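You operate a simulated robot arm through the tools that you are given. There is no shell and no other tool.

You are at the controls of a simulated two-armed robot. One attempt, no reset.

JOB
Put the box on the clear end of the checking bench away on the high shelf of the rack. Then push the samples drawer of the checking bench shut. Then take the pink card and put it on the clamp end of the stacking table. Then take the gold card and put it on the steel tray. Then take the teal card and put it on the top of the starch table. Then put the blue sample roll on the grey mat. Then switch the brake lever off. Then count the medium weights on the top of the pressing bench, then put as many of the cores from the top of the pressing bench on the shelf under the pressing bench. The order counts. Set down upright: box, pink card.

Only the result counts: the job must be done as asked and must still hold three seconds after the hand-in. Knocking over, shifting, dropping, spilling or breaking anything else fails it.

ROBOT AND FRAMES
Two 7-joint arms with two-finger parallel grippers on one trunk, on a base that drives. Base frame: it is fixed to the floor where the robot stands at the start and does not move with it; the origin is under the middle of the robot, x ahead of it, y to its left, z up. Readings come in mm, rad, newtons and seconds.
The left shoulder is at the start at [60, 189, 1153], the right one opposite. With the tool pointing down near the work surface each hand reaches from about 100 to 660 mm from the robot's upright axis, wherever it stands, measured 20 degrees to its own side. Places, roughly: blue sample roll [2250, -1500, 1000]; box [3000, -500, 750]; brake lever [2700, -800, 900]; clamp end of the stacking table [3000, 900, 800]; core (5x5x4 cm) [400, -2700, 800]; gold card [1750, -1750, 750]; grey mat (17x17 cm) [1540, -1800, 820]; high shelf of the rack (21x66 cm) [-1160, 4640, 1520]; medium weight [500, -2750, 750]; pink card [1750, -1750, 750]; samples drawer of the checking bench [2700, -600, 700]; shelf under the pressing bench [200, -2500, 300]; steel tray (33x11x4 cm) [-300, -1700, 800]; teal card [1750, -1750, 750]; top of the starch table [-400, -1800, 800]. Payload 3.43 kg a hand.
The tool frame of a hand sits at the grasp point between the pads (the TCP): z along the fingers, y along the line on which they close. The tips reach 30 mm beyond it. The gripper opens to 94 mm. The fingers are 28 mm wide and 10 mm thick; the gripper's body (50 by 96 mm) begins 55 mm behind the TCP.
Orientation is that of the tool frame in the base frame, as a unit quaternion [x, y, z, w]. With the fingers straight down and closing along the base's y, the tool's x points along the base's -x, its y along +y and its z along -z.

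CONTROLS
- The arms move only by the tool servo_tool. It takes "left_motion", "right_motion" or both (then of equal length, played together; a hand with none holds still); each is a list of rows, each a list of 7 numbers: the shift along the tool's x, y, z in units of 500 mm (1.0 is 500 mm), then the turn, a rotation vector about the tool's x, y, z in units of 90 degrees (1.0 is 90 degrees), then the closure in counts, from 0 (fully open) to 255 (shut). In form: [[x, y, z, rx, ry, rz, claw], ...]. A call has 1 to 20 rows; each row is the pose to reach, as a shift and turn from the pose commanded when the call began, along the tool's axes at that moment. A call with a number of a shift or a turn outside -1 to 1 is refused whole. A row lasts 0.2 s, in which the tool goes at most 50 mm and 0.15 rad; a call with a longer step from one row to the next is refused whole, and so is a gripper value outside its range. Where a pose cannot be reached the arm comes as near as it can. A force on the tool above 40 N (or 10 N above the force at the start of the call, whichever is more), or a blocked arm, ends the call early, and 0.2 s more pass. The fingers move at their own pace (about 153 mm/s each) and stop on an object; they squeeze with about 30 N. The grip force told is the motor's: it shows also when the fingers shut on nothing. Time passes only in rows, and 0.2 s behind the last, so rows that repeat a pose let the fingers close. The reply holds the time, the measured pose of the TCP, the force on the tool along the base axes, the opening and the grip force, in the units named above and with some noise, with the torque about the TCP (base axes, N m) and any sound that the robot's microphone picked up, and new pictures: "show" is both (left out), scene, wrist or none (wrist: the cameras of the hands that moved).
- Cameras (640 x 400 px; columns grow to the right, rows downward): "scene" is now at [24.7, -2.9, 1712.1]; the picture's right is [-0.03, -1.00, 0.00], its down [-0.66, 0.02, -0.75] and it looks along [0.75, -0.02, -0.66] (base axes); focal length 249 px, centre (320, 200). "left" rides on the left gripper at [76, -14, -102] in its tool frame; the picture's right is [0.18, 0.98, 0.00], its down [-0.75, 0.14, -0.64] and it looks along [-0.63, 0.12, 0.77] (tool axes); focal length 243 px, centre (320, 200). "right" rides on the right gripper at [76, 14, -102] in its tool frame; the picture's right is [-0.18, 0.98, 0.00], its down [-0.75, -0.14, -0.64] and it looks along [-0.63, -0.12, 0.77] (tool axes); focal length 243 px, centre (320, 200). There is no depth. A picture from a camera that has moved, and an enlarged one, comes with that camera's place and axes in the base frame and with its lens.
- lift_body(by): slides the trunk up (or, below 0, down) by that many mm; the arms and the scene camera ride with it, the base frame stays. It gives what a move gives, with no picture.
- drive_base(legs): drives the robot by 1 to 6 legs, each [ahead, left, turn to the left] in mm, mm and rad, along the robot's own axes; the way and the turn of a leg run together, so that a leg with both is an arc; at most 1500 mm and 3.142 rad a leg. The arms and the cameras ride along, it lands a little off, and it stops where it bumps. It gives what a move gives, and a new picture of the scene camera.
- head_to(pan, tilt): turns the head with the scene camera to pan (to the left, within 1.501 rad either way) and tilt (down, from -0.506 to 1.204), counted from straight ahead of the robot. It gives what a move gives, and a new picture of the scene camera.
- close_up(camera, box): a new picture of the part [left, top, right, bottom] of that camera's present view, enlarged. It takes no simulated time.
- hand_in(): hands the job in; it is judged then, once.

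Nothing tells you exact positions but the pictures and the camera data. Unless the task says otherwise, let go and move clear before handing in.

The tools are called after ">>>" as name(argument=value, ...) on one line, values as JSON. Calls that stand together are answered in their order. servo_tool: Moves the arms, as the interface text tells. Its arguments: {"type":"object","properties":{"left_motion":{"type":"array","items":{"type":"array","items":{"type":"number"}}},"right_motion":{"type":"array","items":{"type":"array","items":{"type":"number"}}},"show":{"type":"string","enum":["both","scene","wrist","none"]}},"required":[]} The other tools are called the same way: lift_body (by) slides the trunk up or down; drive_base (legs) drives the base; head_to (pan, tilt) turns the head that bears the scene camera; close_up (camera, box) takes an enlarged picture of a part of a camera's view; hand_in () hands the job in.

At the start:

```text
time: 0.0
left_tool_pos: [392.3, 192.9, 1068.2]
left_tcp_rot: [0.0, 1.0, 0.0, 0.0]
left_contact_force: [0.6, -0.4, -0.8]
left_torque: [0.02, -0.01, -0.03]
left_finger_gap: 94.0
left_grasp_force: 0.1
right_tool_pos: [330.4, -113.1, 1063.4]
right_tcp_rot: [0.0, 1.0, 0.0, 0.0]
right_contact_force: [-0.1, -0.4, -0.4]
right_torque: [0.02, 0.01, 0.02]
right_finger_gap: 93.9
right_grasp_force: 0.0
trunk travel left (down, up): [-825.0, 165.0]
robot x, y, heading: [-1.0, 2.5, -0.0]
head pan, tilt: [-0.033, 0.724]
```

scene: 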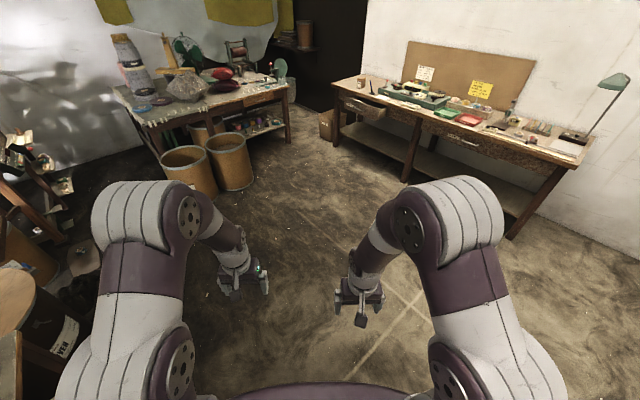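
right: 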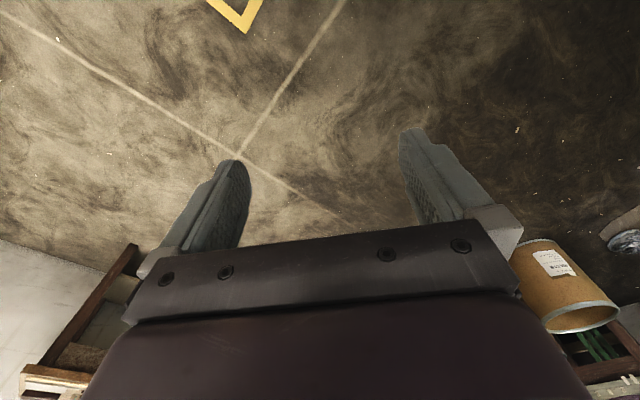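
left: 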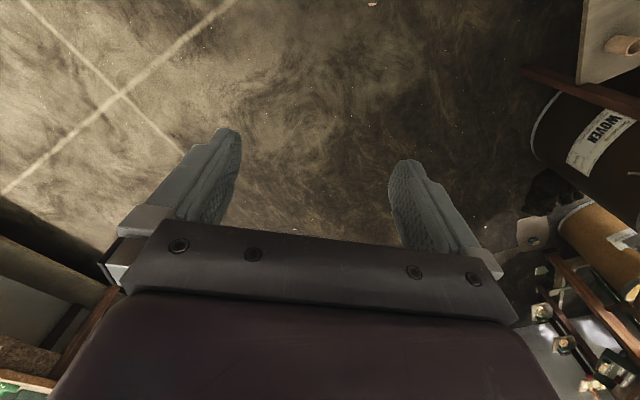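

I see a bench ahead on the left (probably the stacking table) and one ahead on the right (probably the checking bench). I'll look around with the head before I move anything.

>>> head_to(pan=-0.3, tilt=0.35)

>>> head_to(pan=-1.2, tilt=0.45)

>>> head_to(pan=0.5, tilt=0.35)

>>> head_to(pan=1.5, tilt=0.3)

```text
time: 0.8
left_tool_pos: [392.2, 194.6, 1068.9]
left_tcp_rot: [-0.001, 1.0, 0.0, 0.0]
left_contact_force: [0.6, 0.8, 1.1]
left_torque: [0.02, -0.01, 0.03]
left_finger_gap: 93.9
left_grasp_force: 0.1
right_tool_pos: [331.2, -112.6, 1063.8]
right_tcp_rot: [-0.001, 1.0, -0.001, -0.001]
right_contact_force: [-0.5, -0.9, 0.2]
right_torque: [-0.03, 0.02, -0.01]
right_finger_gap: 94.0
right_grasp_force: 0.1
trunk travel left (down, up): [-825.0, 165.0]
robot x, y, heading: [1.3, -1.0, 0.0]
head pan, tilt: [-0.3, 0.351]
camera scene: at [29.7, -27.6, 1745.5], right [-0.3, -0.96, 0.0], down [-0.33, 0.1, -0.94], along [0.9, -0.28, -0.34], focal length 249 px, centre (320, 200)
```

scene: 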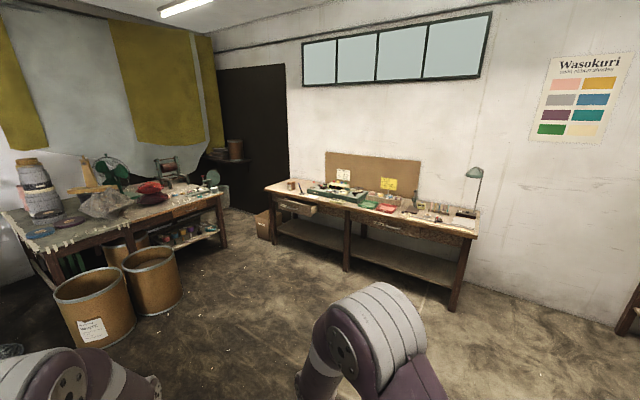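

```text
time: 2.0
left_tool_pos: [392.9, 193.3, 1069.2]
left_tcp_rot: [-0.001, 1.0, 0.0, 0.0]
left_contact_force: [-0.6, -0.1, 0.5]
left_torque: [-0.01, 0.01, -0.01]
left_finger_gap: 94.2
left_grasp_force: 0.0
right_tool_pos: [331.3, -112.5, 1063.3]
right_tcp_rot: [-0.001, 1.0, -0.001, 0.0]
right_contact_force: [-0.2, 0.4, 0.9]
right_torque: [-0.03, -0.01, 0.02]
right_finger_gap: 94.3
right_grasp_force: 0.0
trunk travel left (down, up): [-825.0, 165.0]
robot x, y, heading: [-3.0, 0.5, -0.001]
head pan, tilt: [-1.201, 0.45]
camera scene: at [-25.9, -85.8, 1736.4], right [-0.93, -0.36, 0.0], down [-0.16, 0.41, -0.9], along [0.33, -0.84, -0.44], focal length 249 px, centre (320, 200)
```

scene: 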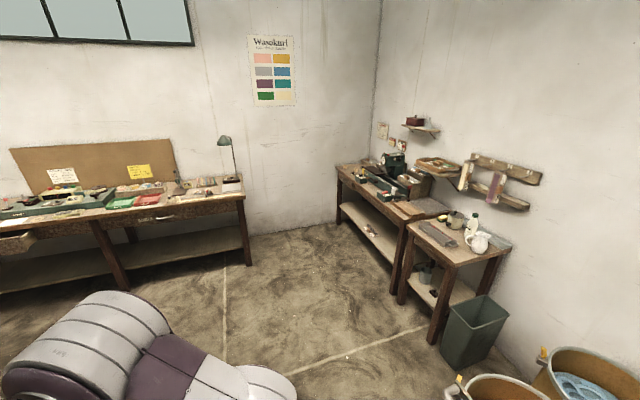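

```text
time: 3.8
left_tool_pos: [392.2, 192.8, 1069.2]
left_tcp_rot: [0.0, 1.0, 0.0, 0.0]
left_contact_force: [-0.7, 1.2, -0.1]
left_torque: [-0.03, -0.01, -0.04]
left_finger_gap: 94.0
left_grasp_force: 0.1
right_tool_pos: [330.3, -111.9, 1064.7]
right_tcp_rot: [0.0, 1.0, 0.0, 0.0]
right_contact_force: [-0.3, 0.0, 0.1]
right_torque: [0.02, 0.0, -0.01]
right_finger_gap: 93.6
right_grasp_force: 0.1
trunk travel left (down, up): [-825.0, 165.0]
robot x, y, heading: [-3.3, 1.3, -0.004]
head pan, tilt: [0.499, 0.351]
camera scene: at [22.5, 44.3, 1745.6], right [0.48, -0.88, 0.0], down [-0.3, -0.16, -0.94], along [0.82, 0.45, -0.34], focal length 249 px, centre (320, 200)
```

scene: 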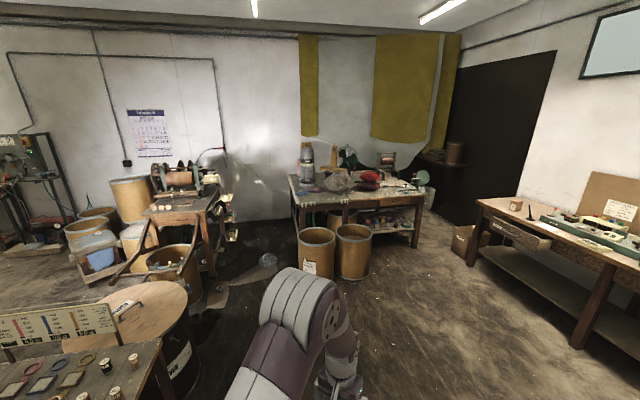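

```text
time: 5.0
left_tool_pos: [393.4, 193.5, 1068.6]
left_tcp_rot: [0.0, 1.0, 0.0, 0.0]
left_contact_force: [0.7, -0.4, 0.2]
left_torque: [0.0, -0.02, 0.0]
left_finger_gap: 93.7
left_grasp_force: 0.0
right_tool_pos: [330.3, -112.9, 1063.6]
right_tcp_rot: [-0.001, 1.0, 0.001, 0.0]
right_contact_force: [-0.2, 0.5, -0.1]
right_torque: [-0.01, 0.0, 0.01]
right_finger_gap: 94.1
right_grasp_force: 0.0
trunk travel left (down, up): [-825.0, 165.0]
robot x, y, heading: [1.4, -0.7, -0.005]
head pan, tilt: [1.499, 0.3]
camera scene: at [-52.5, 93.0, 1750.3], right [1.0, -0.07, 0.0], down [-0.02, -0.29, -0.96], along [0.07, 0.95, -0.3], focal length 249 px, centre (320, 200)
```

scene: 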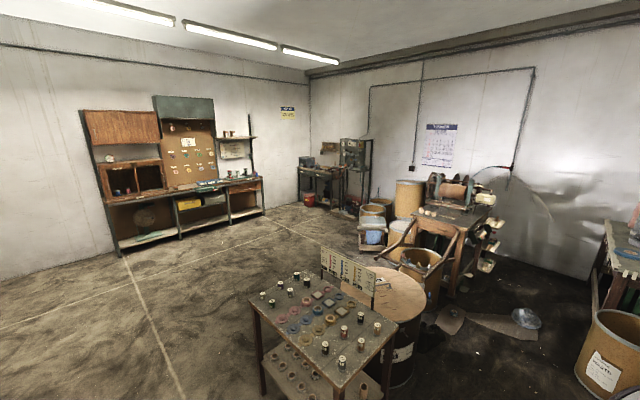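

The checking bench is ahead on the right, the stacking table ahead on the left, and the pressing bench and starch table to the right. The rack is far off to the left. I'll take close-ups before driving.

>>> close_up(camera="scene", box=[70, 80, 290, 260])

>>> head_to(pan=-0.45, tilt=0.35)

>>> close_up(camera="scene", box=[220, 140, 400, 260])

>>> close_up(camera="scene", box=[370, 140, 550, 260])

>>> head_to(pan=-1.4, tilt=0.45)

>>> close_up(camera="scene", box=[240, 100, 540, 300])

```text
2.22 times, centred on (180, 170) of scene
camera zoom: at [-52.5, 93.0, 1750.3], right [1.0, -0.07, 0.0], down [-0.02, -0.29, -0.96], along [0.07, 0.95, -0.3], focal length 553 px, centre (631, 267)
```

zoom: 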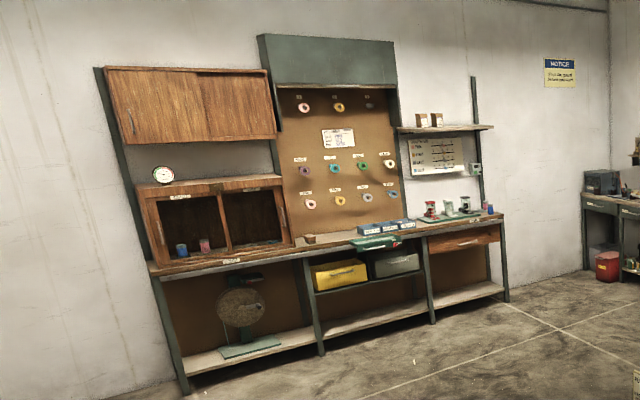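

```text
time: 7.0
left_tool_pos: [393.1, 193.3, 1068.6]
left_tcp_rot: [0.0, 1.0, 0.0, 0.0]
left_contact_force: [0.0, -0.1, -0.2]
left_torque: [0.02, 0.0, 0.0]
left_finger_gap: 93.6
left_grasp_force: 0.1
right_tool_pos: [330.7, -113.1, 1063.0]
right_tcp_rot: [-0.001, 1.0, 0.0, 0.0]
right_contact_force: [0.3, 0.2, -0.7]
right_torque: [-0.01, 0.01, -0.01]
right_finger_gap: 93.7
right_grasp_force: 0.0
trunk travel left (down, up): [-825.0, 165.0]
robot x, y, heading: [0.9, -1.4, -0.0]
head pan, tilt: [-0.45, 0.351]
camera scene: at [24.6, -40.6, 1745.6], right [-0.43, -0.9, 0.0], down [-0.31, 0.15, -0.94], along [0.85, -0.41, -0.34], focal length 249 px, centre (320, 200)
```

scene: 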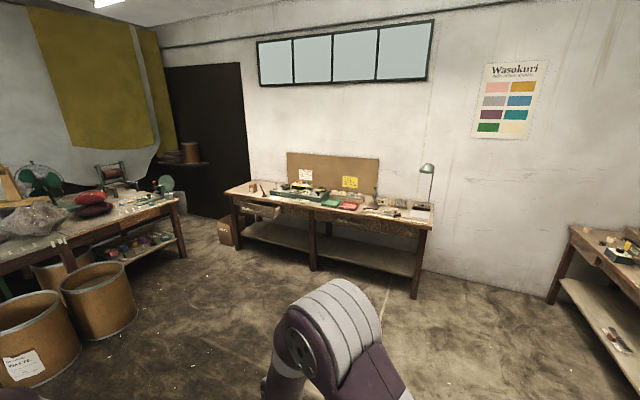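

```text
3.33 times, centred on (310, 200) of scene
camera zoom: at [24.6, -40.6, 1745.6], right [-0.43, -0.9, 0.0], down [-0.31, 0.15, -0.94], along [0.85, -0.41, -0.34], focal length 830 px, centre (353, 200)
```

zoom: 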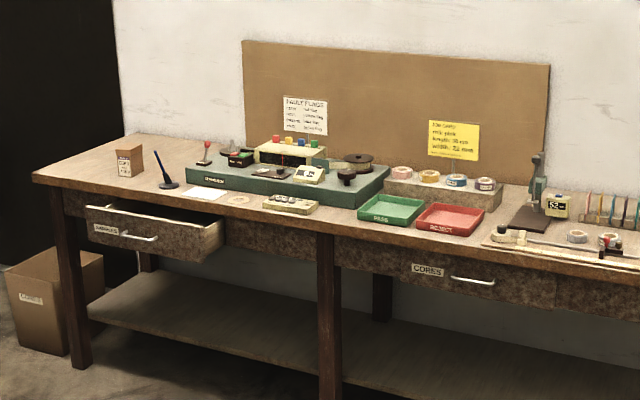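

```text
3.33 times, centred on (460, 200) of scene
camera zoom: at [24.6, -40.6, 1745.6], right [-0.43, -0.9, 0.0], down [-0.31, 0.15, -0.94], along [0.85, -0.41, -0.34], focal length 830 px, centre (-147, 200)
```

zoom: 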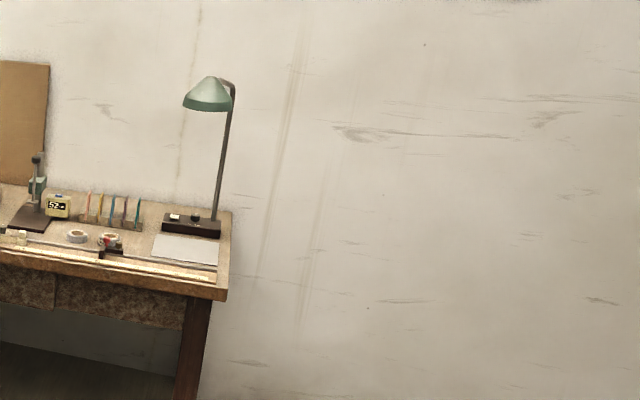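

```text
time: 8.2
left_tool_pos: [392.7, 192.5, 1069.3]
left_tcp_rot: [0.0, 1.0, -0.001, 0.0]
left_contact_force: [0.2, 0.4, 0.2]
left_torque: [-0.02, 0.04, -0.03]
left_finger_gap: 94.2
left_grasp_force: 0.0
right_tool_pos: [330.8, -113.3, 1063.7]
right_tcp_rot: [0.0, 1.0, 0.0, -0.001]
right_contact_force: [0.5, 0.4, -0.2]
right_torque: [0.02, -0.02, 0.02]
right_finger_gap: 94.0
right_grasp_force: 0.0
trunk travel left (down, up): [-825.0, 165.0]
robot x, y, heading: [1.7, -2.6, -0.001]
head pan, tilt: [-1.4, 0.45]
camera scene: at [-43.5, -90.7, 1736.4], right [-0.99, -0.17, 0.0], down [-0.07, 0.43, -0.9], along [0.15, -0.89, -0.44], focal length 249 px, centre (320, 200)
```

scene: 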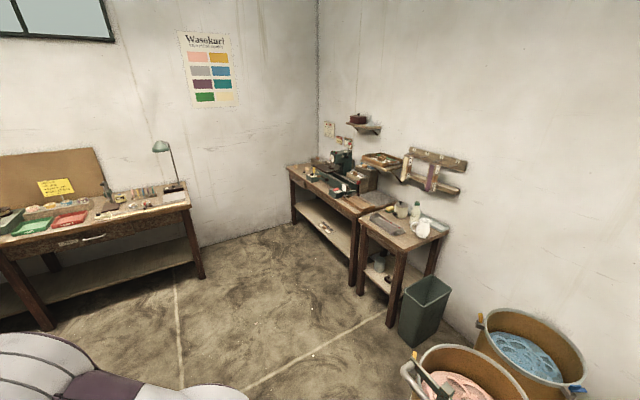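

```text
2.00 times, centred on (390, 200) of scene
camera zoom: at [-43.5, -90.7, 1736.4], right [-0.99, -0.17, 0.0], down [-0.07, 0.43, -0.9], along [0.15, -0.89, -0.44], focal length 498 px, centre (180, 200)
```

zoom: 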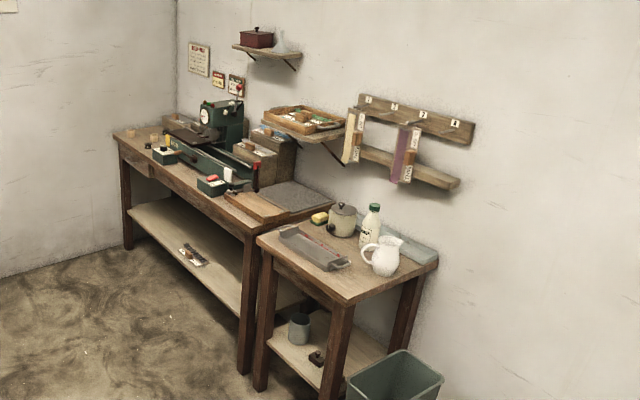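

The bench looks to run at about 39° to the base x axis. I'll drive up in front of its clear end, where the box stands.

>>> drive_base(legs=[[1400, 70, 0], [900, 75, 0], [0, 0, -0.89]])

>>> head_to(pan=0.0, tilt=0.6)

```text
time: 21.8
left_tool_pos: [2701.9, -61.9, 1068.0]
left_tcp_rot: [0.436, 0.9, 0.0, 0.0]
left_contact_force: [-0.4, 0.4, -0.5]
left_torque: [-0.03, -0.03, -0.01]
left_finger_gap: 94.1
left_grasp_force: 0.0
right_tool_pos: [2424.4, -204.4, 1064.8]
right_tcp_rot: [0.436, 0.9, 0.0, 0.0]
right_contact_force: [0.4, -0.6, -0.5]
right_torque: [0.0, 0.02, -0.02]
right_finger_gap: 93.9
right_grasp_force: 0.0
trunk travel left (down, up): [-825.0, 165.0]
robot x, y, heading: [2308.1, 124.5, -0.9]
head pan, tilt: [-1.4, 0.45]
camera scene: at [2208.8, 104.0, 1736.4], right [-0.74, 0.67, 0.0], down [0.29, 0.32, -0.9], along [-0.6, -0.67, -0.44], focal length 249 px, centre (320, 200)
```

scene: 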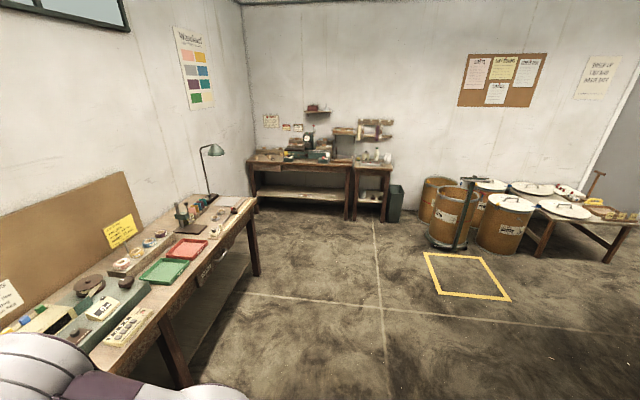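

```text
time: 23.4
left_tool_pos: [2701.2, -63.9, 1067.9]
left_tcp_rot: [0.436, 0.9, 0.0, -0.001]
left_contact_force: [0.4, 1.1, 0.3]
left_torque: [-0.01, -0.02, -0.01]
left_finger_gap: 93.8
left_grasp_force: 0.0
right_tool_pos: [2423.0, -203.6, 1064.6]
right_tcp_rot: [0.436, 0.9, 0.0, 0.0]
right_contact_force: [1.1, 0.2, -1.2]
right_torque: [-0.01, -0.03, -0.01]
right_finger_gap: 94.1
right_grasp_force: 0.1
trunk travel left (down, up): [-825.0, 165.0]
robot x, y, heading: [2306.7, 124.7, -0.902]
head pan, tilt: [0.0, 0.6]
camera scene: at [2324.8, 102.9, 1722.8], right [-0.79, -0.62, 0.0], down [-0.35, 0.44, -0.83], along [0.51, -0.65, -0.56], focal length 249 px, centre (320, 200)
```

scene: 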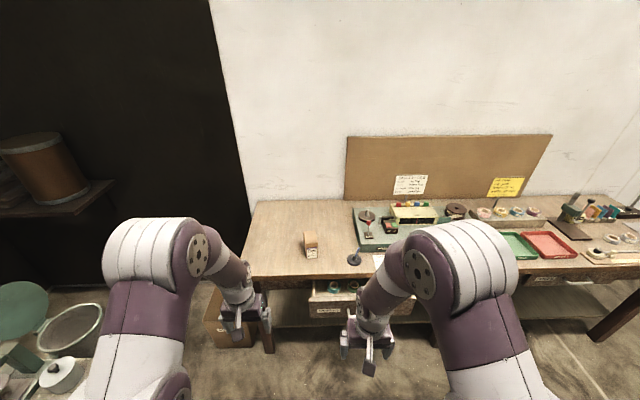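

I'm facing the bench squarely now, and the box is just left of centre. I'll zoom in on the box, the drawer and the things beside them.

>>> close_up(camera="scene", box=[240, 180, 480, 330])

>>> close_up(camera="scene", box=[280, 220, 360, 270])

>>> close_up(camera="scene", box=[300, 255, 460, 355])

>>> close_up(camera="scene", box=[440, 170, 640, 295])

```text
2.67 times, centred on (360, 255) of scene
camera zoom: at [2324.8, 102.9, 1722.8], right [-0.79, -0.62, 0.0], down [-0.35, 0.44, -0.83], along [0.51, -0.65, -0.56], focal length 664 px, centre (213, 53)
```

zoom: 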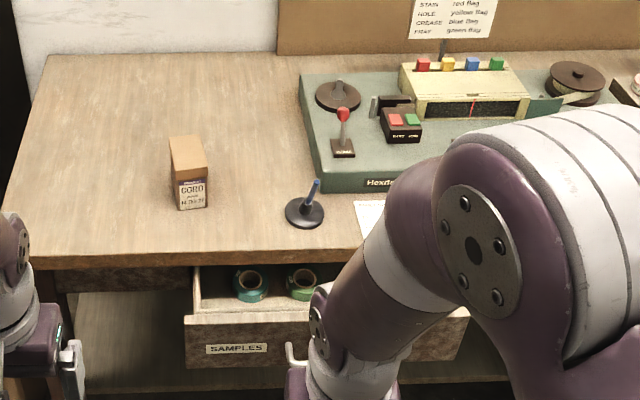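

```text
8.00 times, centred on (320, 245) of scene
camera zoom: at [2324.8, 102.9, 1722.8], right [-0.79, -0.62, 0.0], down [-0.35, 0.44, -0.83], along [0.51, -0.65, -0.56], focal length 1991 px, centre (320, -160)
```

zoom: 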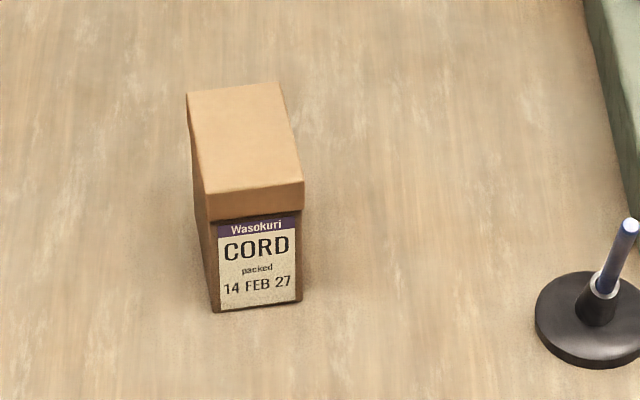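

```text
4.00 times, centred on (380, 305) of scene
camera zoom: at [2324.8, 102.9, 1722.8], right [-0.79, -0.62, 0.0], down [-0.35, 0.44, -0.83], along [0.51, -0.65, -0.56], focal length 996 px, centre (80, -220)
```

zoom: 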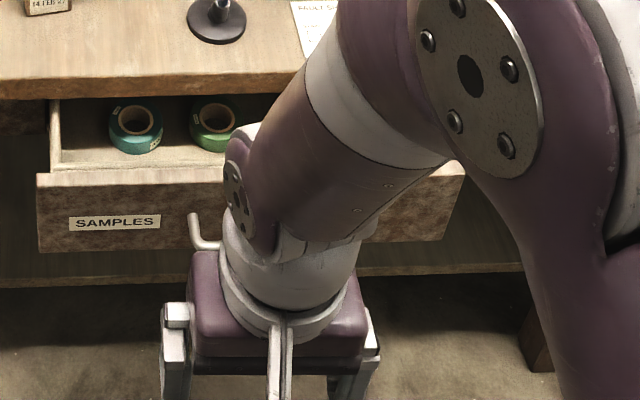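

```text
3.20 times, centred on (540, 232) of scene
camera zoom: at [2324.8, 102.9, 1722.8], right [-0.79, -0.62, 0.0], down [-0.35, 0.44, -0.83], along [0.51, -0.65, -0.56], focal length 796 px, centre (-384, 96)
```

zoom: 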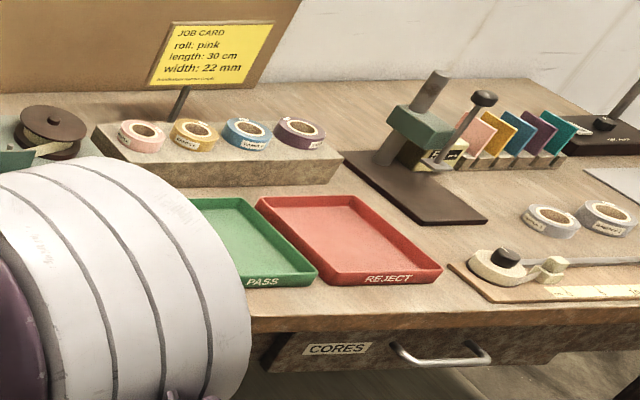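

The box stands about 910 mm ahead of me and the open drawer is below it. I'll close in a little, then check the clearance.

>>> drive_base(legs=[[240, -110, 0.05]])

>>> head_to(pan=0.0, tilt=1.1)

```text
time: 25.3
left_tool_pos: [2775.5, -300.4, 1069.7]
left_tcp_rot: [0.416, 0.91, 0.0, 0.0]
left_contact_force: [-1.0, 0.3, -0.4]
left_torque: [0.0, 0.01, -0.02]
left_finger_gap: 93.9
left_grasp_force: 0.1
right_tool_pos: [2504.6, -453.3, 1064.7]
right_tcp_rot: [0.414, 0.91, 0.0, 0.0]
right_contact_force: [-0.1, 0.2, -0.1]
right_torque: [-0.05, -0.01, 0.01]
right_finger_gap: 93.9
right_grasp_force: 0.0
trunk travel left (down, up): [-825.0, 165.0]
robot x, y, heading: [2370.5, -130.0, -0.861]
head pan, tilt: [0.0, 0.6]
camera scene: at [2393.0, -150.8, 1722.8], right [-0.76, -0.66, 0.0], down [-0.37, 0.43, -0.83], along [0.54, -0.62, -0.56], focal length 249 px, centre (320, 200)
```

scene: 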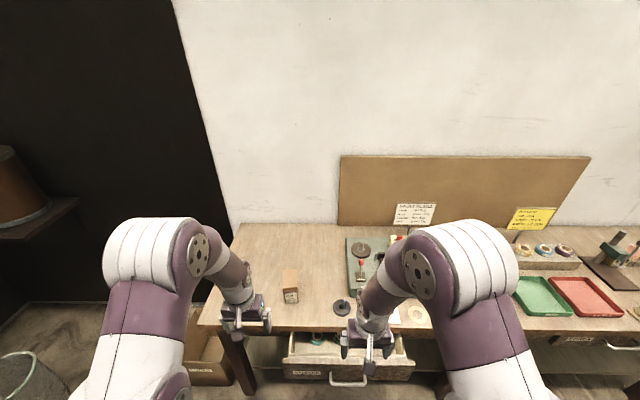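

```text
time: 26.2
left_tool_pos: [2776.3, -300.1, 1069.3]
left_tcp_rot: [0.416, 0.909, 0.0, 0.0]
left_contact_force: [-0.6, 0.1, -0.4]
left_torque: [0.01, -0.02, 0.0]
left_finger_gap: 94.0
left_grasp_force: 0.0
right_tool_pos: [2506.3, -454.0, 1065.4]
right_tcp_rot: [0.415, 0.91, 0.0, 0.001]
right_contact_force: [0.5, 0.2, 1.1]
right_torque: [-0.01, 0.01, 0.02]
right_finger_gap: 93.9
right_grasp_force: 0.0
trunk travel left (down, up): [-825.0, 165.0]
robot x, y, heading: [2373.6, -131.7, -0.856]
head pan, tilt: [0.0, 1.1]
camera scene: at [2376.7, -132.4, 1684.2], right [-0.76, -0.66, 0.0], down [-0.58, 0.67, -0.45], along [0.3, -0.34, -0.89], focal length 249 px, centre (320, 200)
```

scene: 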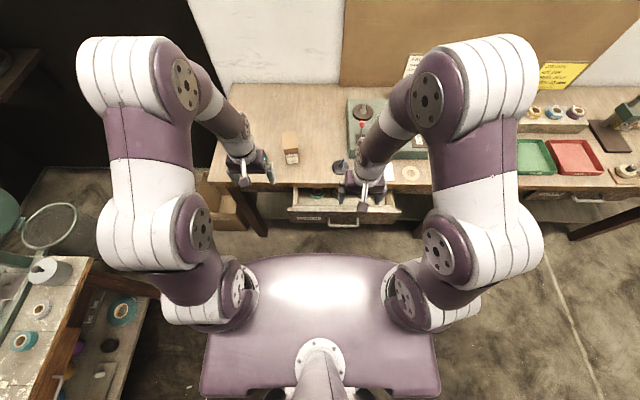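

The stacking table is close by on my left, so I must keep clear of it. I'll zoom in on the box and the drawer to fix their positions.

>>> close_up(camera="scene", box=[240, 110, 400, 210])

>>> close_up(camera="left", box=[0, 0, 640, 400])

```text
4.00 times, centred on (320, 160) of scene
camera zoom: at [2376.7, -132.4, 1684.2], right [-0.76, -0.66, 0.0], down [-0.58, 0.67, -0.45], along [0.3, -0.34, -0.89], focal length 996 px, centre (320, 360)
```

zoom: 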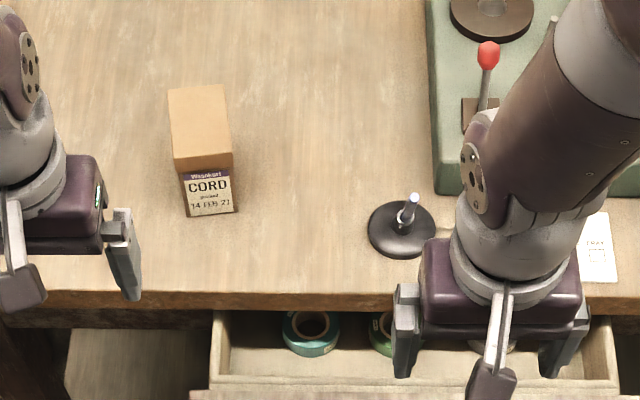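

```text
1.00 times, centred on (320, 200) of left (not enlarged: the box is as wide or as high as the picture)
camera zoom: at [2717.5, -251.3, 1172.1], right [0.62, 0.78, 0.0], down [0.6, -0.48, 0.64], along [0.5, -0.4, -0.77], focal length 243 px, centre (320, 200)
```

zoom: 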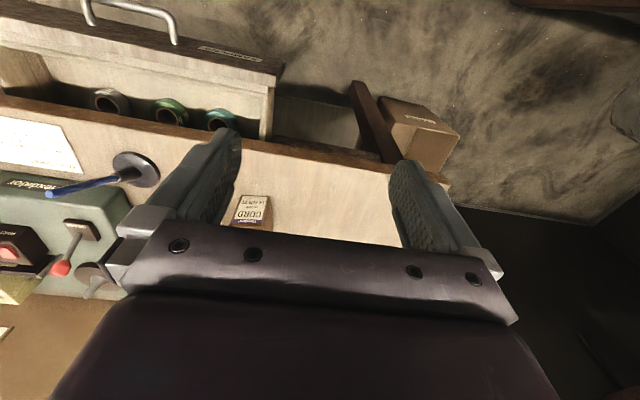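

The box centre is about 660 mm ahead and 119 mm left, and the box is roughly 58×89×100 mm, turned about 0.14 rad. I'll drive in another 50 mm, then pitch the left tool to 45°.

>>> drive_base(legs=[[50, 0, 0]])

>>> servo_tool(left_motion=[[0, 0, -0.04, 0, 0, 0, 0], [0, 0, -0.08, 0, -0.09, 0, 0], [0, 0, -0.12, 0, -0.18, 0, 0], [0, 0, -0.16, 0, -0.27, 0, 0], [0, 0, -0.16, 0, -0.36, 0, 0], [0, 0, -0.16, 0, -0.45, 0, 0], [0, 0, -0.16, 0, -0.5, 0, 0]])

```text
time: 27.1
left_tool_pos: [2806.2, -333.9, 1070.4]
left_tcp_rot: [0.415, 0.91, -0.001, 0.002]
left_contact_force: [-0.3, 0.3, -1.1]
left_torque: [-0.03, -0.02, -0.01]
left_finger_gap: 93.9
left_grasp_force: 0.0
right_tool_pos: [2536.3, -488.7, 1067.1]
right_tcp_rot: [0.415, 0.91, -0.001, 0.001]
right_contact_force: [-0.5, 0.7, -0.7]
right_torque: [-0.04, 0.01, 0.02]
right_finger_gap: 94.0
right_grasp_force: 0.0
trunk travel left (down, up): [-825.0, 165.0]
robot x, y, heading: [2405.8, -166.9, -0.851]
head pan, tilt: [0.0, 1.1]
camera scene: at [2405.1, -165.7, 1684.2], right [-0.76, -0.66, 0.0], down [-0.58, 0.67, -0.46], along [0.3, -0.35, -0.89], focal length 249 px, centre (320, 200)
```

scene: 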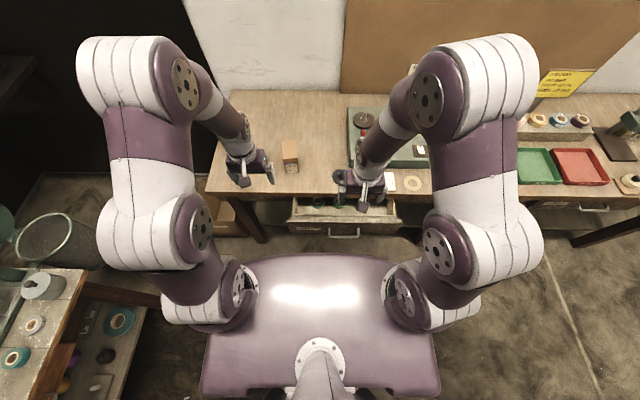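

```text
time: 28.7
left_tool_pos: [2809.1, -337.6, 1148.5]
left_tcp_rot: [0.384, 0.84, -0.159, 0.348]
left_contact_force: [-0.4, -0.3, 0.2]
left_torque: [-0.01, -0.01, 0.0]
left_finger_gap: 93.8
left_grasp_force: 0.1
right_tool_pos: [2537.4, -490.2, 1063.7]
right_tcp_rot: [0.415, 0.91, 0.0, 0.0]
right_contact_force: [-0.5, 0.5, 0.9]
right_torque: [0.0, 0.0, 0.02]
right_finger_gap: 94.0
right_grasp_force: 0.0
trunk travel left (down, up): [-825.0, 165.0]
robot x, y, heading: [2408.4, -166.8, -0.855]
head pan, tilt: [0.0, 1.1]
camera scene: at [2408.6, -169.7, 1684.2], right [-0.76, -0.66, 0.0], down [-0.58, 0.67, -0.45], along [0.3, -0.34, -0.89], focal length 249 px, centre (320, 200)
camera left: at [2716.5, -250.8, 1168.3], right [0.66, 0.74, -0.13], down [0.16, 0.03, 0.99], along [0.74, -0.67, -0.09], focal length 243 px, centre (320, 200)
```

scene: 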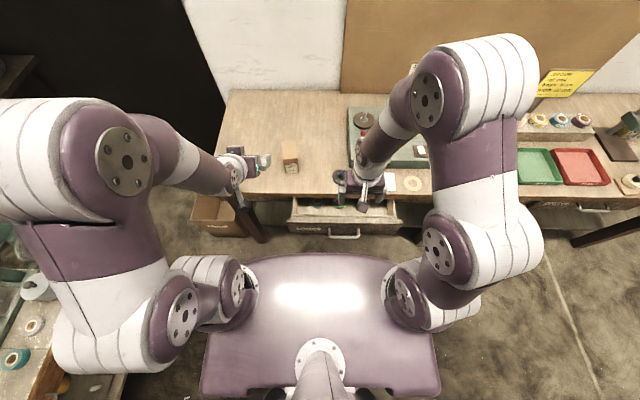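
left: 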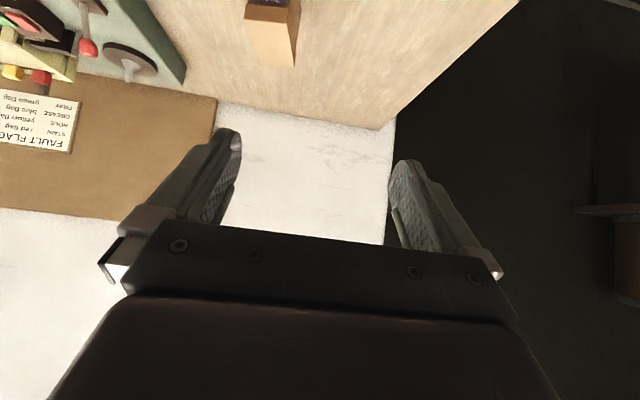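

The tool is now at 45°. I'll move it to the pre-grasp pose in front of and above the box, turned to match the box.

>>> servo_tool(left_motion=[[0.015, -0.036, 0.074, -0.012, 0, -0.012, 0], [0.03, -0.072, 0.148, -0.025, 0, -0.025, 0], [0.045, -0.108, 0.222, -0.038, 0, -0.038, 0], [0.06, -0.145, 0.296, -0.05, 0, -0.05, 0], [0.075, -0.181, 0.37, -0.063, 0, -0.063, 0], [0.075, -0.181, 0.37, -0.063, 0, -0.063, 0]])

```text
time: 30.1
left_tool_pos: [2807.8, -474.1, 990.8]
left_tcp_rot: [0.323, 0.865, -0.134, 0.359]
left_contact_force: [0.6, -0.2, 0.6]
left_torque: [-0.03, 0.01, 0.05]
left_finger_gap: 93.9
left_grasp_force: 0.0
right_tool_pos: [2539.5, -490.7, 1065.9]
right_tcp_rot: [0.415, 0.91, 0.0, 0.0]
right_contact_force: [-1.3, 0.1, -0.7]
right_torque: [0.0, 0.0, 0.01]
right_finger_gap: 93.9
right_grasp_force: 0.2
trunk travel left (down, up): [-825.0, 165.0]
robot x, y, heading: [2405.7, -166.4, -0.856]
head pan, tilt: [0.0, 1.1]
camera scene: at [2408.6, -168.7, 1684.2], right [-0.76, -0.66, 0.0], down [-0.58, 0.67, -0.45], along [0.3, -0.34, -0.89], focal length 249 px, centre (320, 200)
camera left: at [2703.5, -401.7, 1010.0], right [0.55, 0.83, -0.13], down [0.15, 0.06, 0.99], along [0.82, -0.56, -0.1], focal length 243 px, centre (320, 200)
```

scene: 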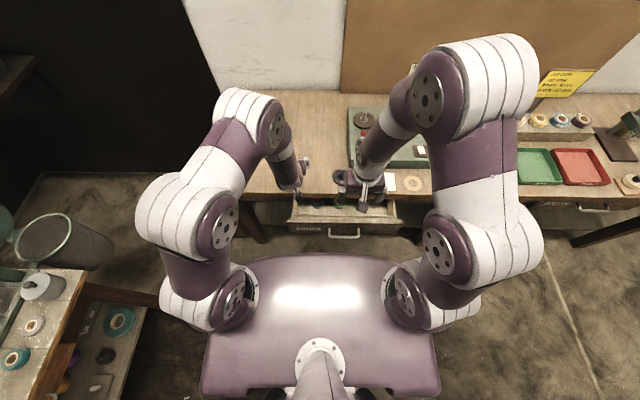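
left: 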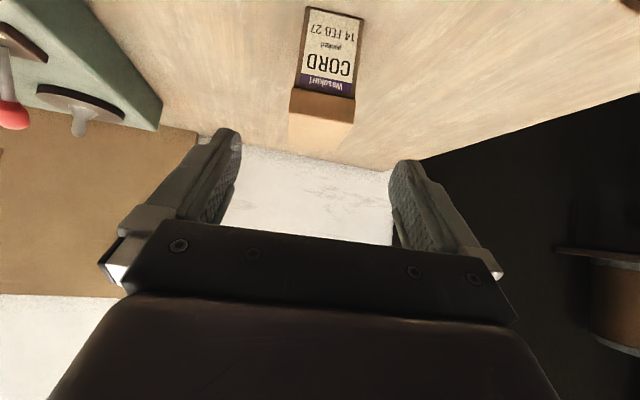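

The box is centred between the fingers. I'll move in along the tool axis, then close.

>>> servo_tool(left_motion=[[-0.004, 0.001, 0.08, -0.018, 0, -0.018, 0], [-0.008, 0.001, 0.16, -0.018, 0, -0.018, 0], [-0.012, 0.002, 0.24, -0.018, 0, -0.018, 0], [-0.014, 0.002, 0.314, -0.018, 0, -0.018, 0], [-0.014, 0.002, 0.314, -0.018, 0, -0.018, 0]])

```text
time: 31.3
left_tool_pos: [2895.8, -550.2, 884.5]
left_tcp_rot: [0.307, 0.871, -0.127, 0.361]
left_contact_force: [-0.7, -0.2, 0.8]
left_torque: [0.01, 0.05, -0.01]
left_finger_gap: 93.9
left_grasp_force: 0.0
right_tool_pos: [2537.3, -490.5, 1064.2]
right_tcp_rot: [0.415, 0.91, 0.0, 0.0]
right_contact_force: [-0.5, 0.3, 0.2]
right_torque: [0.02, -0.01, 0.0]
right_finger_gap: 93.9
right_grasp_force: 0.0
trunk travel left (down, up): [-825.0, 165.0]
robot x, y, heading: [2405.3, -169.3, -0.855]
head pan, tilt: [0.0, 1.1]
camera scene: at [2408.5, -169.6, 1684.1], right [-0.76, -0.66, 0.0], down [-0.58, 0.67, -0.45], along [0.3, -0.34, -0.89], focal length 249 px, centre (320, 200)
camera left: at [2789.6, -481.6, 903.3], right [0.51, 0.85, -0.13], down [0.15, 0.06, 0.99], along [0.84, -0.53, -0.1], focal length 243 px, centre (320, 200)
```

scene: 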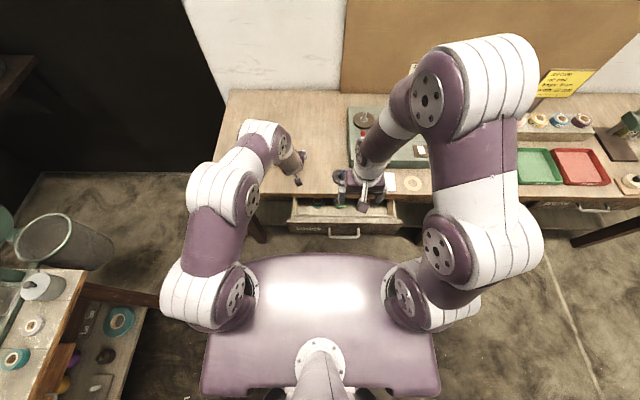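
left: 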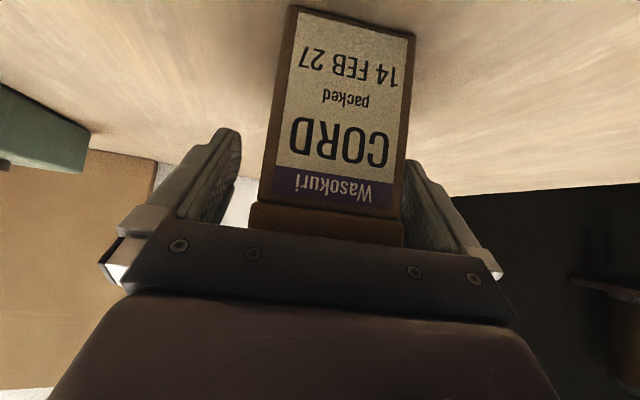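

The box sits between the fingers. I'll centre on it and close.

>>> servo_tool(left_motion=[[0, 0.007, 0, 0, 0, 0, 0], [0, 0.007, 0, 0, 0, 0, 255], [0, 0.007, 0, 0, 0, 0, 255], [0, 0.007, 0, 0, 0, 0, 255], [0, 0.007, 0, 0, 0, 0, 255]], show="wrist")

```text
time: 32.5
left_tool_pos: [2898.8, -546.5, 884.8]
left_tcp_rot: [0.307, 0.872, -0.127, 0.36]
left_contact_force: [-0.1, 0.1, 1.1]
left_torque: [-0.11, -0.07, 0.02]
left_finger_gap: 61.2
left_grasp_force: 29.6
right_tool_pos: [2537.2, -490.2, 1065.3]
right_tcp_rot: [0.415, 0.91, 0.0, 0.0]
right_contact_force: [0.0, 0.1, -0.1]
right_torque: [-0.01, 0.02, -0.04]
right_finger_gap: 94.3
right_grasp_force: 0.1
trunk travel left (down, up): [-825.0, 165.0]
robot x, y, heading: [2405.0, -165.4, -0.853]
head pan, tilt: [0.0, 1.1]
camera left: at [2792.2, -479.0, 904.0], right [0.51, 0.85, -0.13], down [0.15, 0.06, 0.99], along [0.84, -0.53, -0.1], focal length 243 px, centre (320, 200)
```

left: 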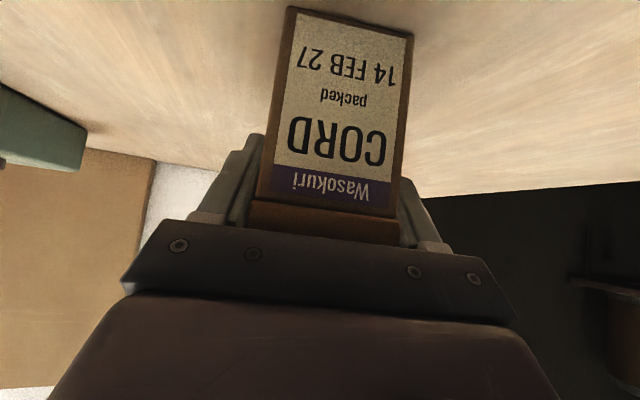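

Gripped. I'll lift straight up.

>>> servo_tool(left_motion=[[-0.02, 0, -0.02, 0, 0, 0, 255], [-0.07, 0, -0.07, 0, 0, 0, 255], [-0.13, 0, -0.13, 0, 0, 0, 255], [-0.19, 0, -0.19, 0, 0, 0, 255], [-0.25, 0, -0.25, 0, 0, 0, 255]])

```text
time: 33.7
left_tool_pos: [2898.5, -546.8, 1063.1]
left_tcp_rot: [0.306, 0.872, -0.125, 0.361]
left_contact_force: [0.7, -0.3, -0.2]
left_torque: [0.0, 0.01, 0.0]
left_finger_gap: 0.0
left_grasp_force: 29.9
right_tool_pos: [2536.9, -489.9, 1063.0]
right_tcp_rot: [0.414, 0.91, 0.0, -0.001]
right_contact_force: [0.2, -0.3, -0.6]
right_torque: [-0.03, 0.03, -0.01]
right_finger_gap: 93.8
right_grasp_force: 0.0
trunk travel left (down, up): [-825.0, 165.0]
robot x, y, heading: [2402.9, -170.4, -0.859]
head pan, tilt: [0.0, 1.1]
camera scene: at [2408.0, -169.1, 1684.1], right [-0.76, -0.66, 0.0], down [-0.58, 0.67, -0.45], along [0.3, -0.34, -0.89], focal length 249 px, centre (320, 200)
camera left: at [2793.0, -479.1, 1082.1], right [0.51, 0.85, -0.13], down [0.15, 0.06, 0.99], along [0.84, -0.53, -0.1], focal length 243 px, centre (320, 200)
```

scene: 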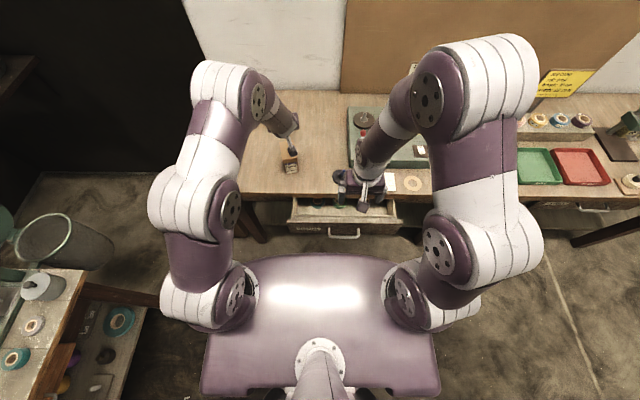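
left: 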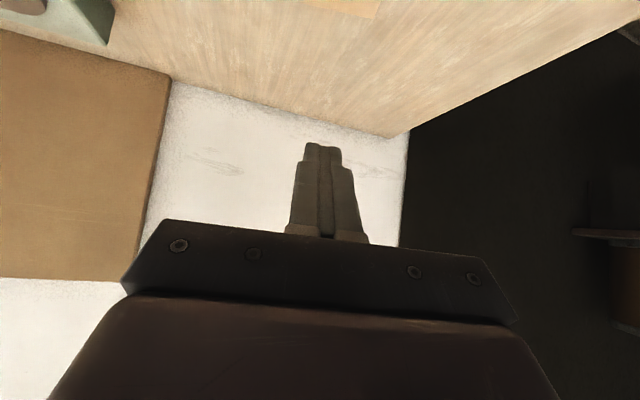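

The fingers slipped off the box. I'll see what state it's in.

>>> close_up(camera="scene", box=[250, 120, 330, 170])

>>> close_up(camera="left", box=[200, 0, 480, 175])

```text
8.00 times, centred on (290, 145) of scene
camera zoom: at [2408.0, -169.1, 1684.1], right [-0.76, -0.66, 0.0], down [-0.58, 0.67, -0.45], along [0.3, -0.34, -0.89], focal length 1991 px, centre (560, 640)
```

zoom: 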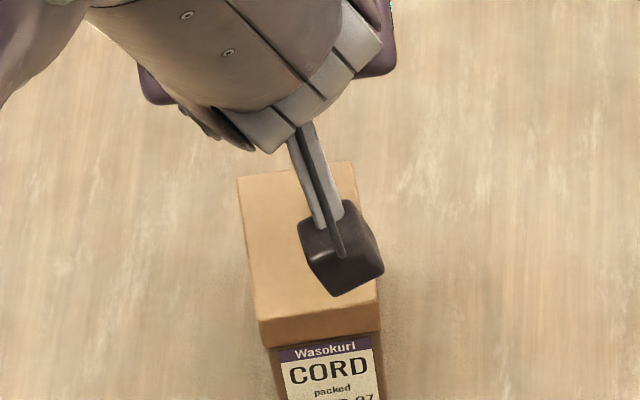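

```text
2.29 times, centred on (340, 88) of left
camera zoom: at [2793.0, -479.1, 1082.1], right [0.51, 0.85, -0.13], down [0.15, 0.06, 0.99], along [0.84, -0.53, -0.1], focal length 555 px, centre (274, 457)
```

zoom: 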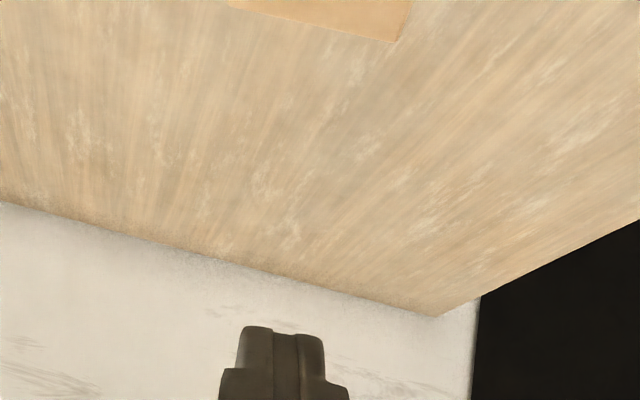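

The box is still upright on the bench. The pads only caught the lid by their edge, so I'll go back with the pad centres on the lid.

>>> servo_tool(left_motion=[[0, 0, 0, 0, 0, 0, 0], [0, 0, 0, 0, 0, 0, 0], [0, 0, 0, 0, 0, 0, 0], [0.06, 0, 0.06, 0, 0, 0, 0], [0.12, 0.001, 0.12, 0, 0, 0, 0], [0.18, 0.002, 0.18, 0, 0, 0, 0], [0.226, 0.002, 0.24, 0, 0, 0, 0], [0.226, 0.002, 0.24, 0, 0, 0, 0]])

>>> close_up(camera="scene", box=[250, 120, 330, 170])

```text
time: 35.5
left_tool_pos: [2904.1, -548.5, 899.2]
left_tcp_rot: [0.306, 0.872, -0.127, 0.361]
left_contact_force: [0.3, -0.4, -0.2]
left_torque: [0.04, -0.02, -0.02]
left_finger_gap: 93.9
left_grasp_force: 0.0
right_tool_pos: [2538.8, -490.5, 1063.9]
right_tcp_rot: [0.414, 0.91, 0.0, 0.0]
right_contact_force: [0.1, -0.5, 0.2]
right_torque: [-0.01, -0.05, 0.04]
right_finger_gap: 94.0
right_grasp_force: 0.0
trunk travel left (down, up): [-825.0, 165.0]
robot x, y, heading: [2409.3, -166.9, -0.856]
head pan, tilt: [0.0, 1.1]
camera scene: at [2408.4, -169.6, 1684.2], right [-0.76, -0.66, 0.0], down [-0.58, 0.67, -0.45], along [0.3, -0.34, -0.89], focal length 249 px, centre (320, 200)
camera left: at [2798.1, -480.8, 918.2], right [0.51, 0.85, -0.13], down [0.15, 0.06, 0.99], along [0.84, -0.53, -0.1], focal length 243 px, centre (320, 200)
```

scene: 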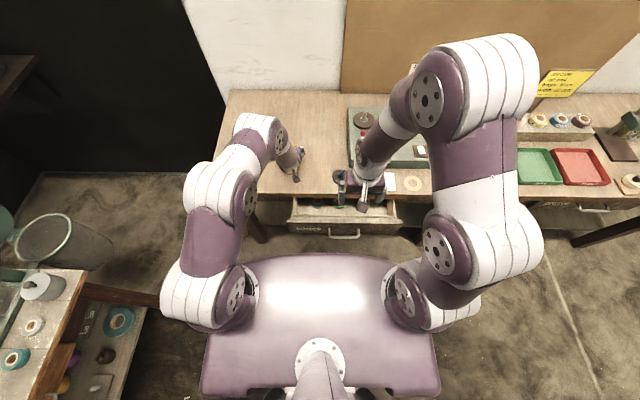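
left: 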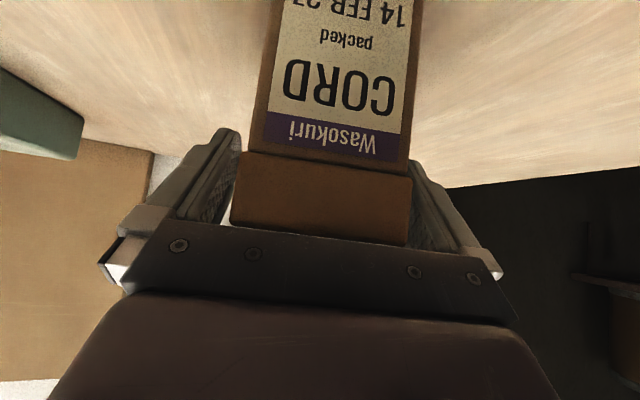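

```text
8.00 times, centred on (290, 145) of scene
camera zoom: at [2408.4, -169.6, 1684.2], right [-0.76, -0.66, 0.0], down [-0.58, 0.67, -0.45], along [0.3, -0.34, -0.89], focal length 1991 px, centre (560, 640)
```

zoom: 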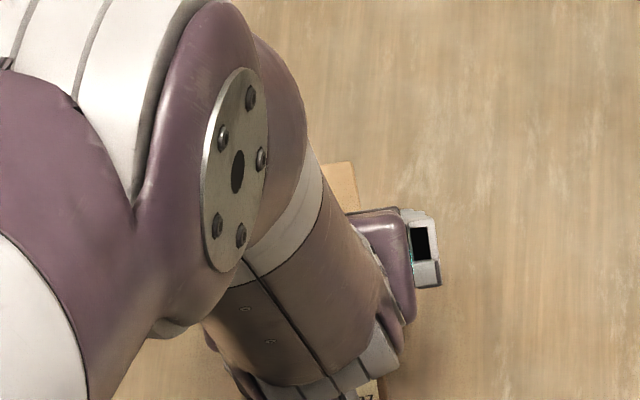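

The lid band spans about z 897–921. I'll raise 10 mm to centre the pads on it, then close.

>>> servo_tool(left_motion=[[-0.014, -0.003, -0.014, 0, 0, 0, 0], [-0.014, -0.003, -0.014, 0, 0, 0, 0], [-0.014, -0.003, -0.014, 0, 0, 0, 255], [-0.014, -0.003, -0.014, 0, 0, 0, 255], [-0.014, -0.003, -0.014, 0, 0, 0, 255], [-0.018, -0.003, -0.018, 0, 0, 0, 255], [-0.024, -0.003, -0.024, 0, 0, 0, 255], [-0.03, -0.003, -0.03, 0, 0, 0, 255]], show="wrist")

```text
time: 37.3
left_tool_pos: [2902.9, -549.9, 919.5]
left_tcp_rot: [0.307, 0.871, -0.127, 0.361]
left_contact_force: [0.7, 0.5, -1.4]
left_torque: [0.02, -0.02, 0.03]
left_finger_gap: 61.4
left_grasp_force: 30.1
right_tool_pos: [2537.4, -490.6, 1063.7]
right_tcp_rot: [0.415, 0.91, 0.0, 0.0]
right_contact_force: [0.2, -1.0, 0.8]
right_torque: [-0.04, -0.02, 0.0]
right_finger_gap: 94.1
right_grasp_force: 0.2
trunk travel left (down, up): [-825.0, 165.0]
robot x, y, heading: [2403.5, -169.5, -0.856]
head pan, tilt: [0.0, 1.1]
camera left: at [2796.9, -482.9, 938.6], right [0.51, 0.85, -0.13], down [0.15, 0.06, 0.99], along [0.84, -0.53, -0.1], focal length 243 px, centre (320, 200)
```

left: 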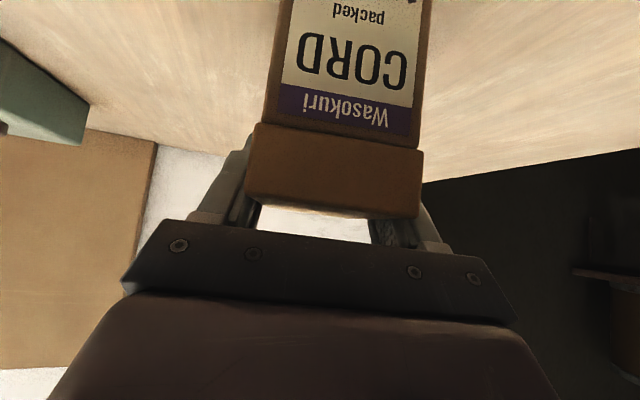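

The picture suggests the box rose with the hand. I'll lift in small steps and check.

>>> servo_tool(left_motion=[[-0.01, 0, -0.01, 0, 0, 0, 255], [-0.02, 0, -0.02, 0, 0, 0, 255], [-0.03, 0, -0.03, 0, 0, 0, 255], [-0.04, 0, -0.04, 0, 0, 0, 255]], show="wrist")

```text
time: 38.3
left_tool_pos: [2901.1, -551.9, 947.7]
left_tcp_rot: [0.306, 0.872, -0.127, 0.361]
left_contact_force: [0.3, 0.0, -1.9]
left_torque: [0.0, -0.02, -0.02]
left_finger_gap: 61.0
left_grasp_force: 30.3
right_tool_pos: [2538.6, -490.5, 1065.4]
right_tcp_rot: [0.415, 0.91, -0.001, 0.0]
right_contact_force: [-0.4, -0.5, -0.9]
right_torque: [0.01, -0.01, 0.0]
right_finger_gap: 94.1
right_grasp_force: 0.0
trunk travel left (down, up): [-825.0, 165.0]
robot x, y, heading: [2404.9, -164.3, -0.857]
head pan, tilt: [0.0, 1.1]
camera left: at [2796.3, -484.0, 966.7], right [0.51, 0.85, -0.13], down [0.15, 0.06, 0.99], along [0.84, -0.53, -0.1], focal length 243 px, centre (320, 200)
```

left: 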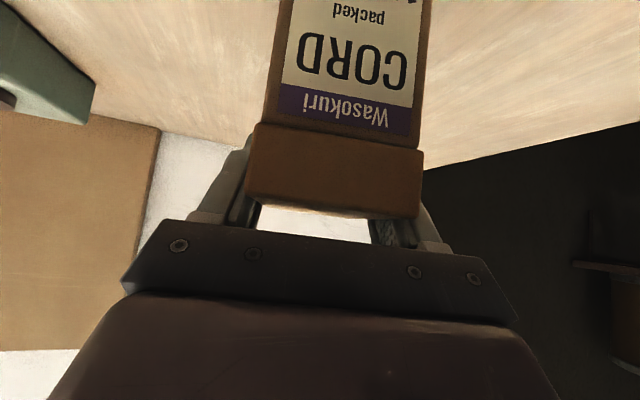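

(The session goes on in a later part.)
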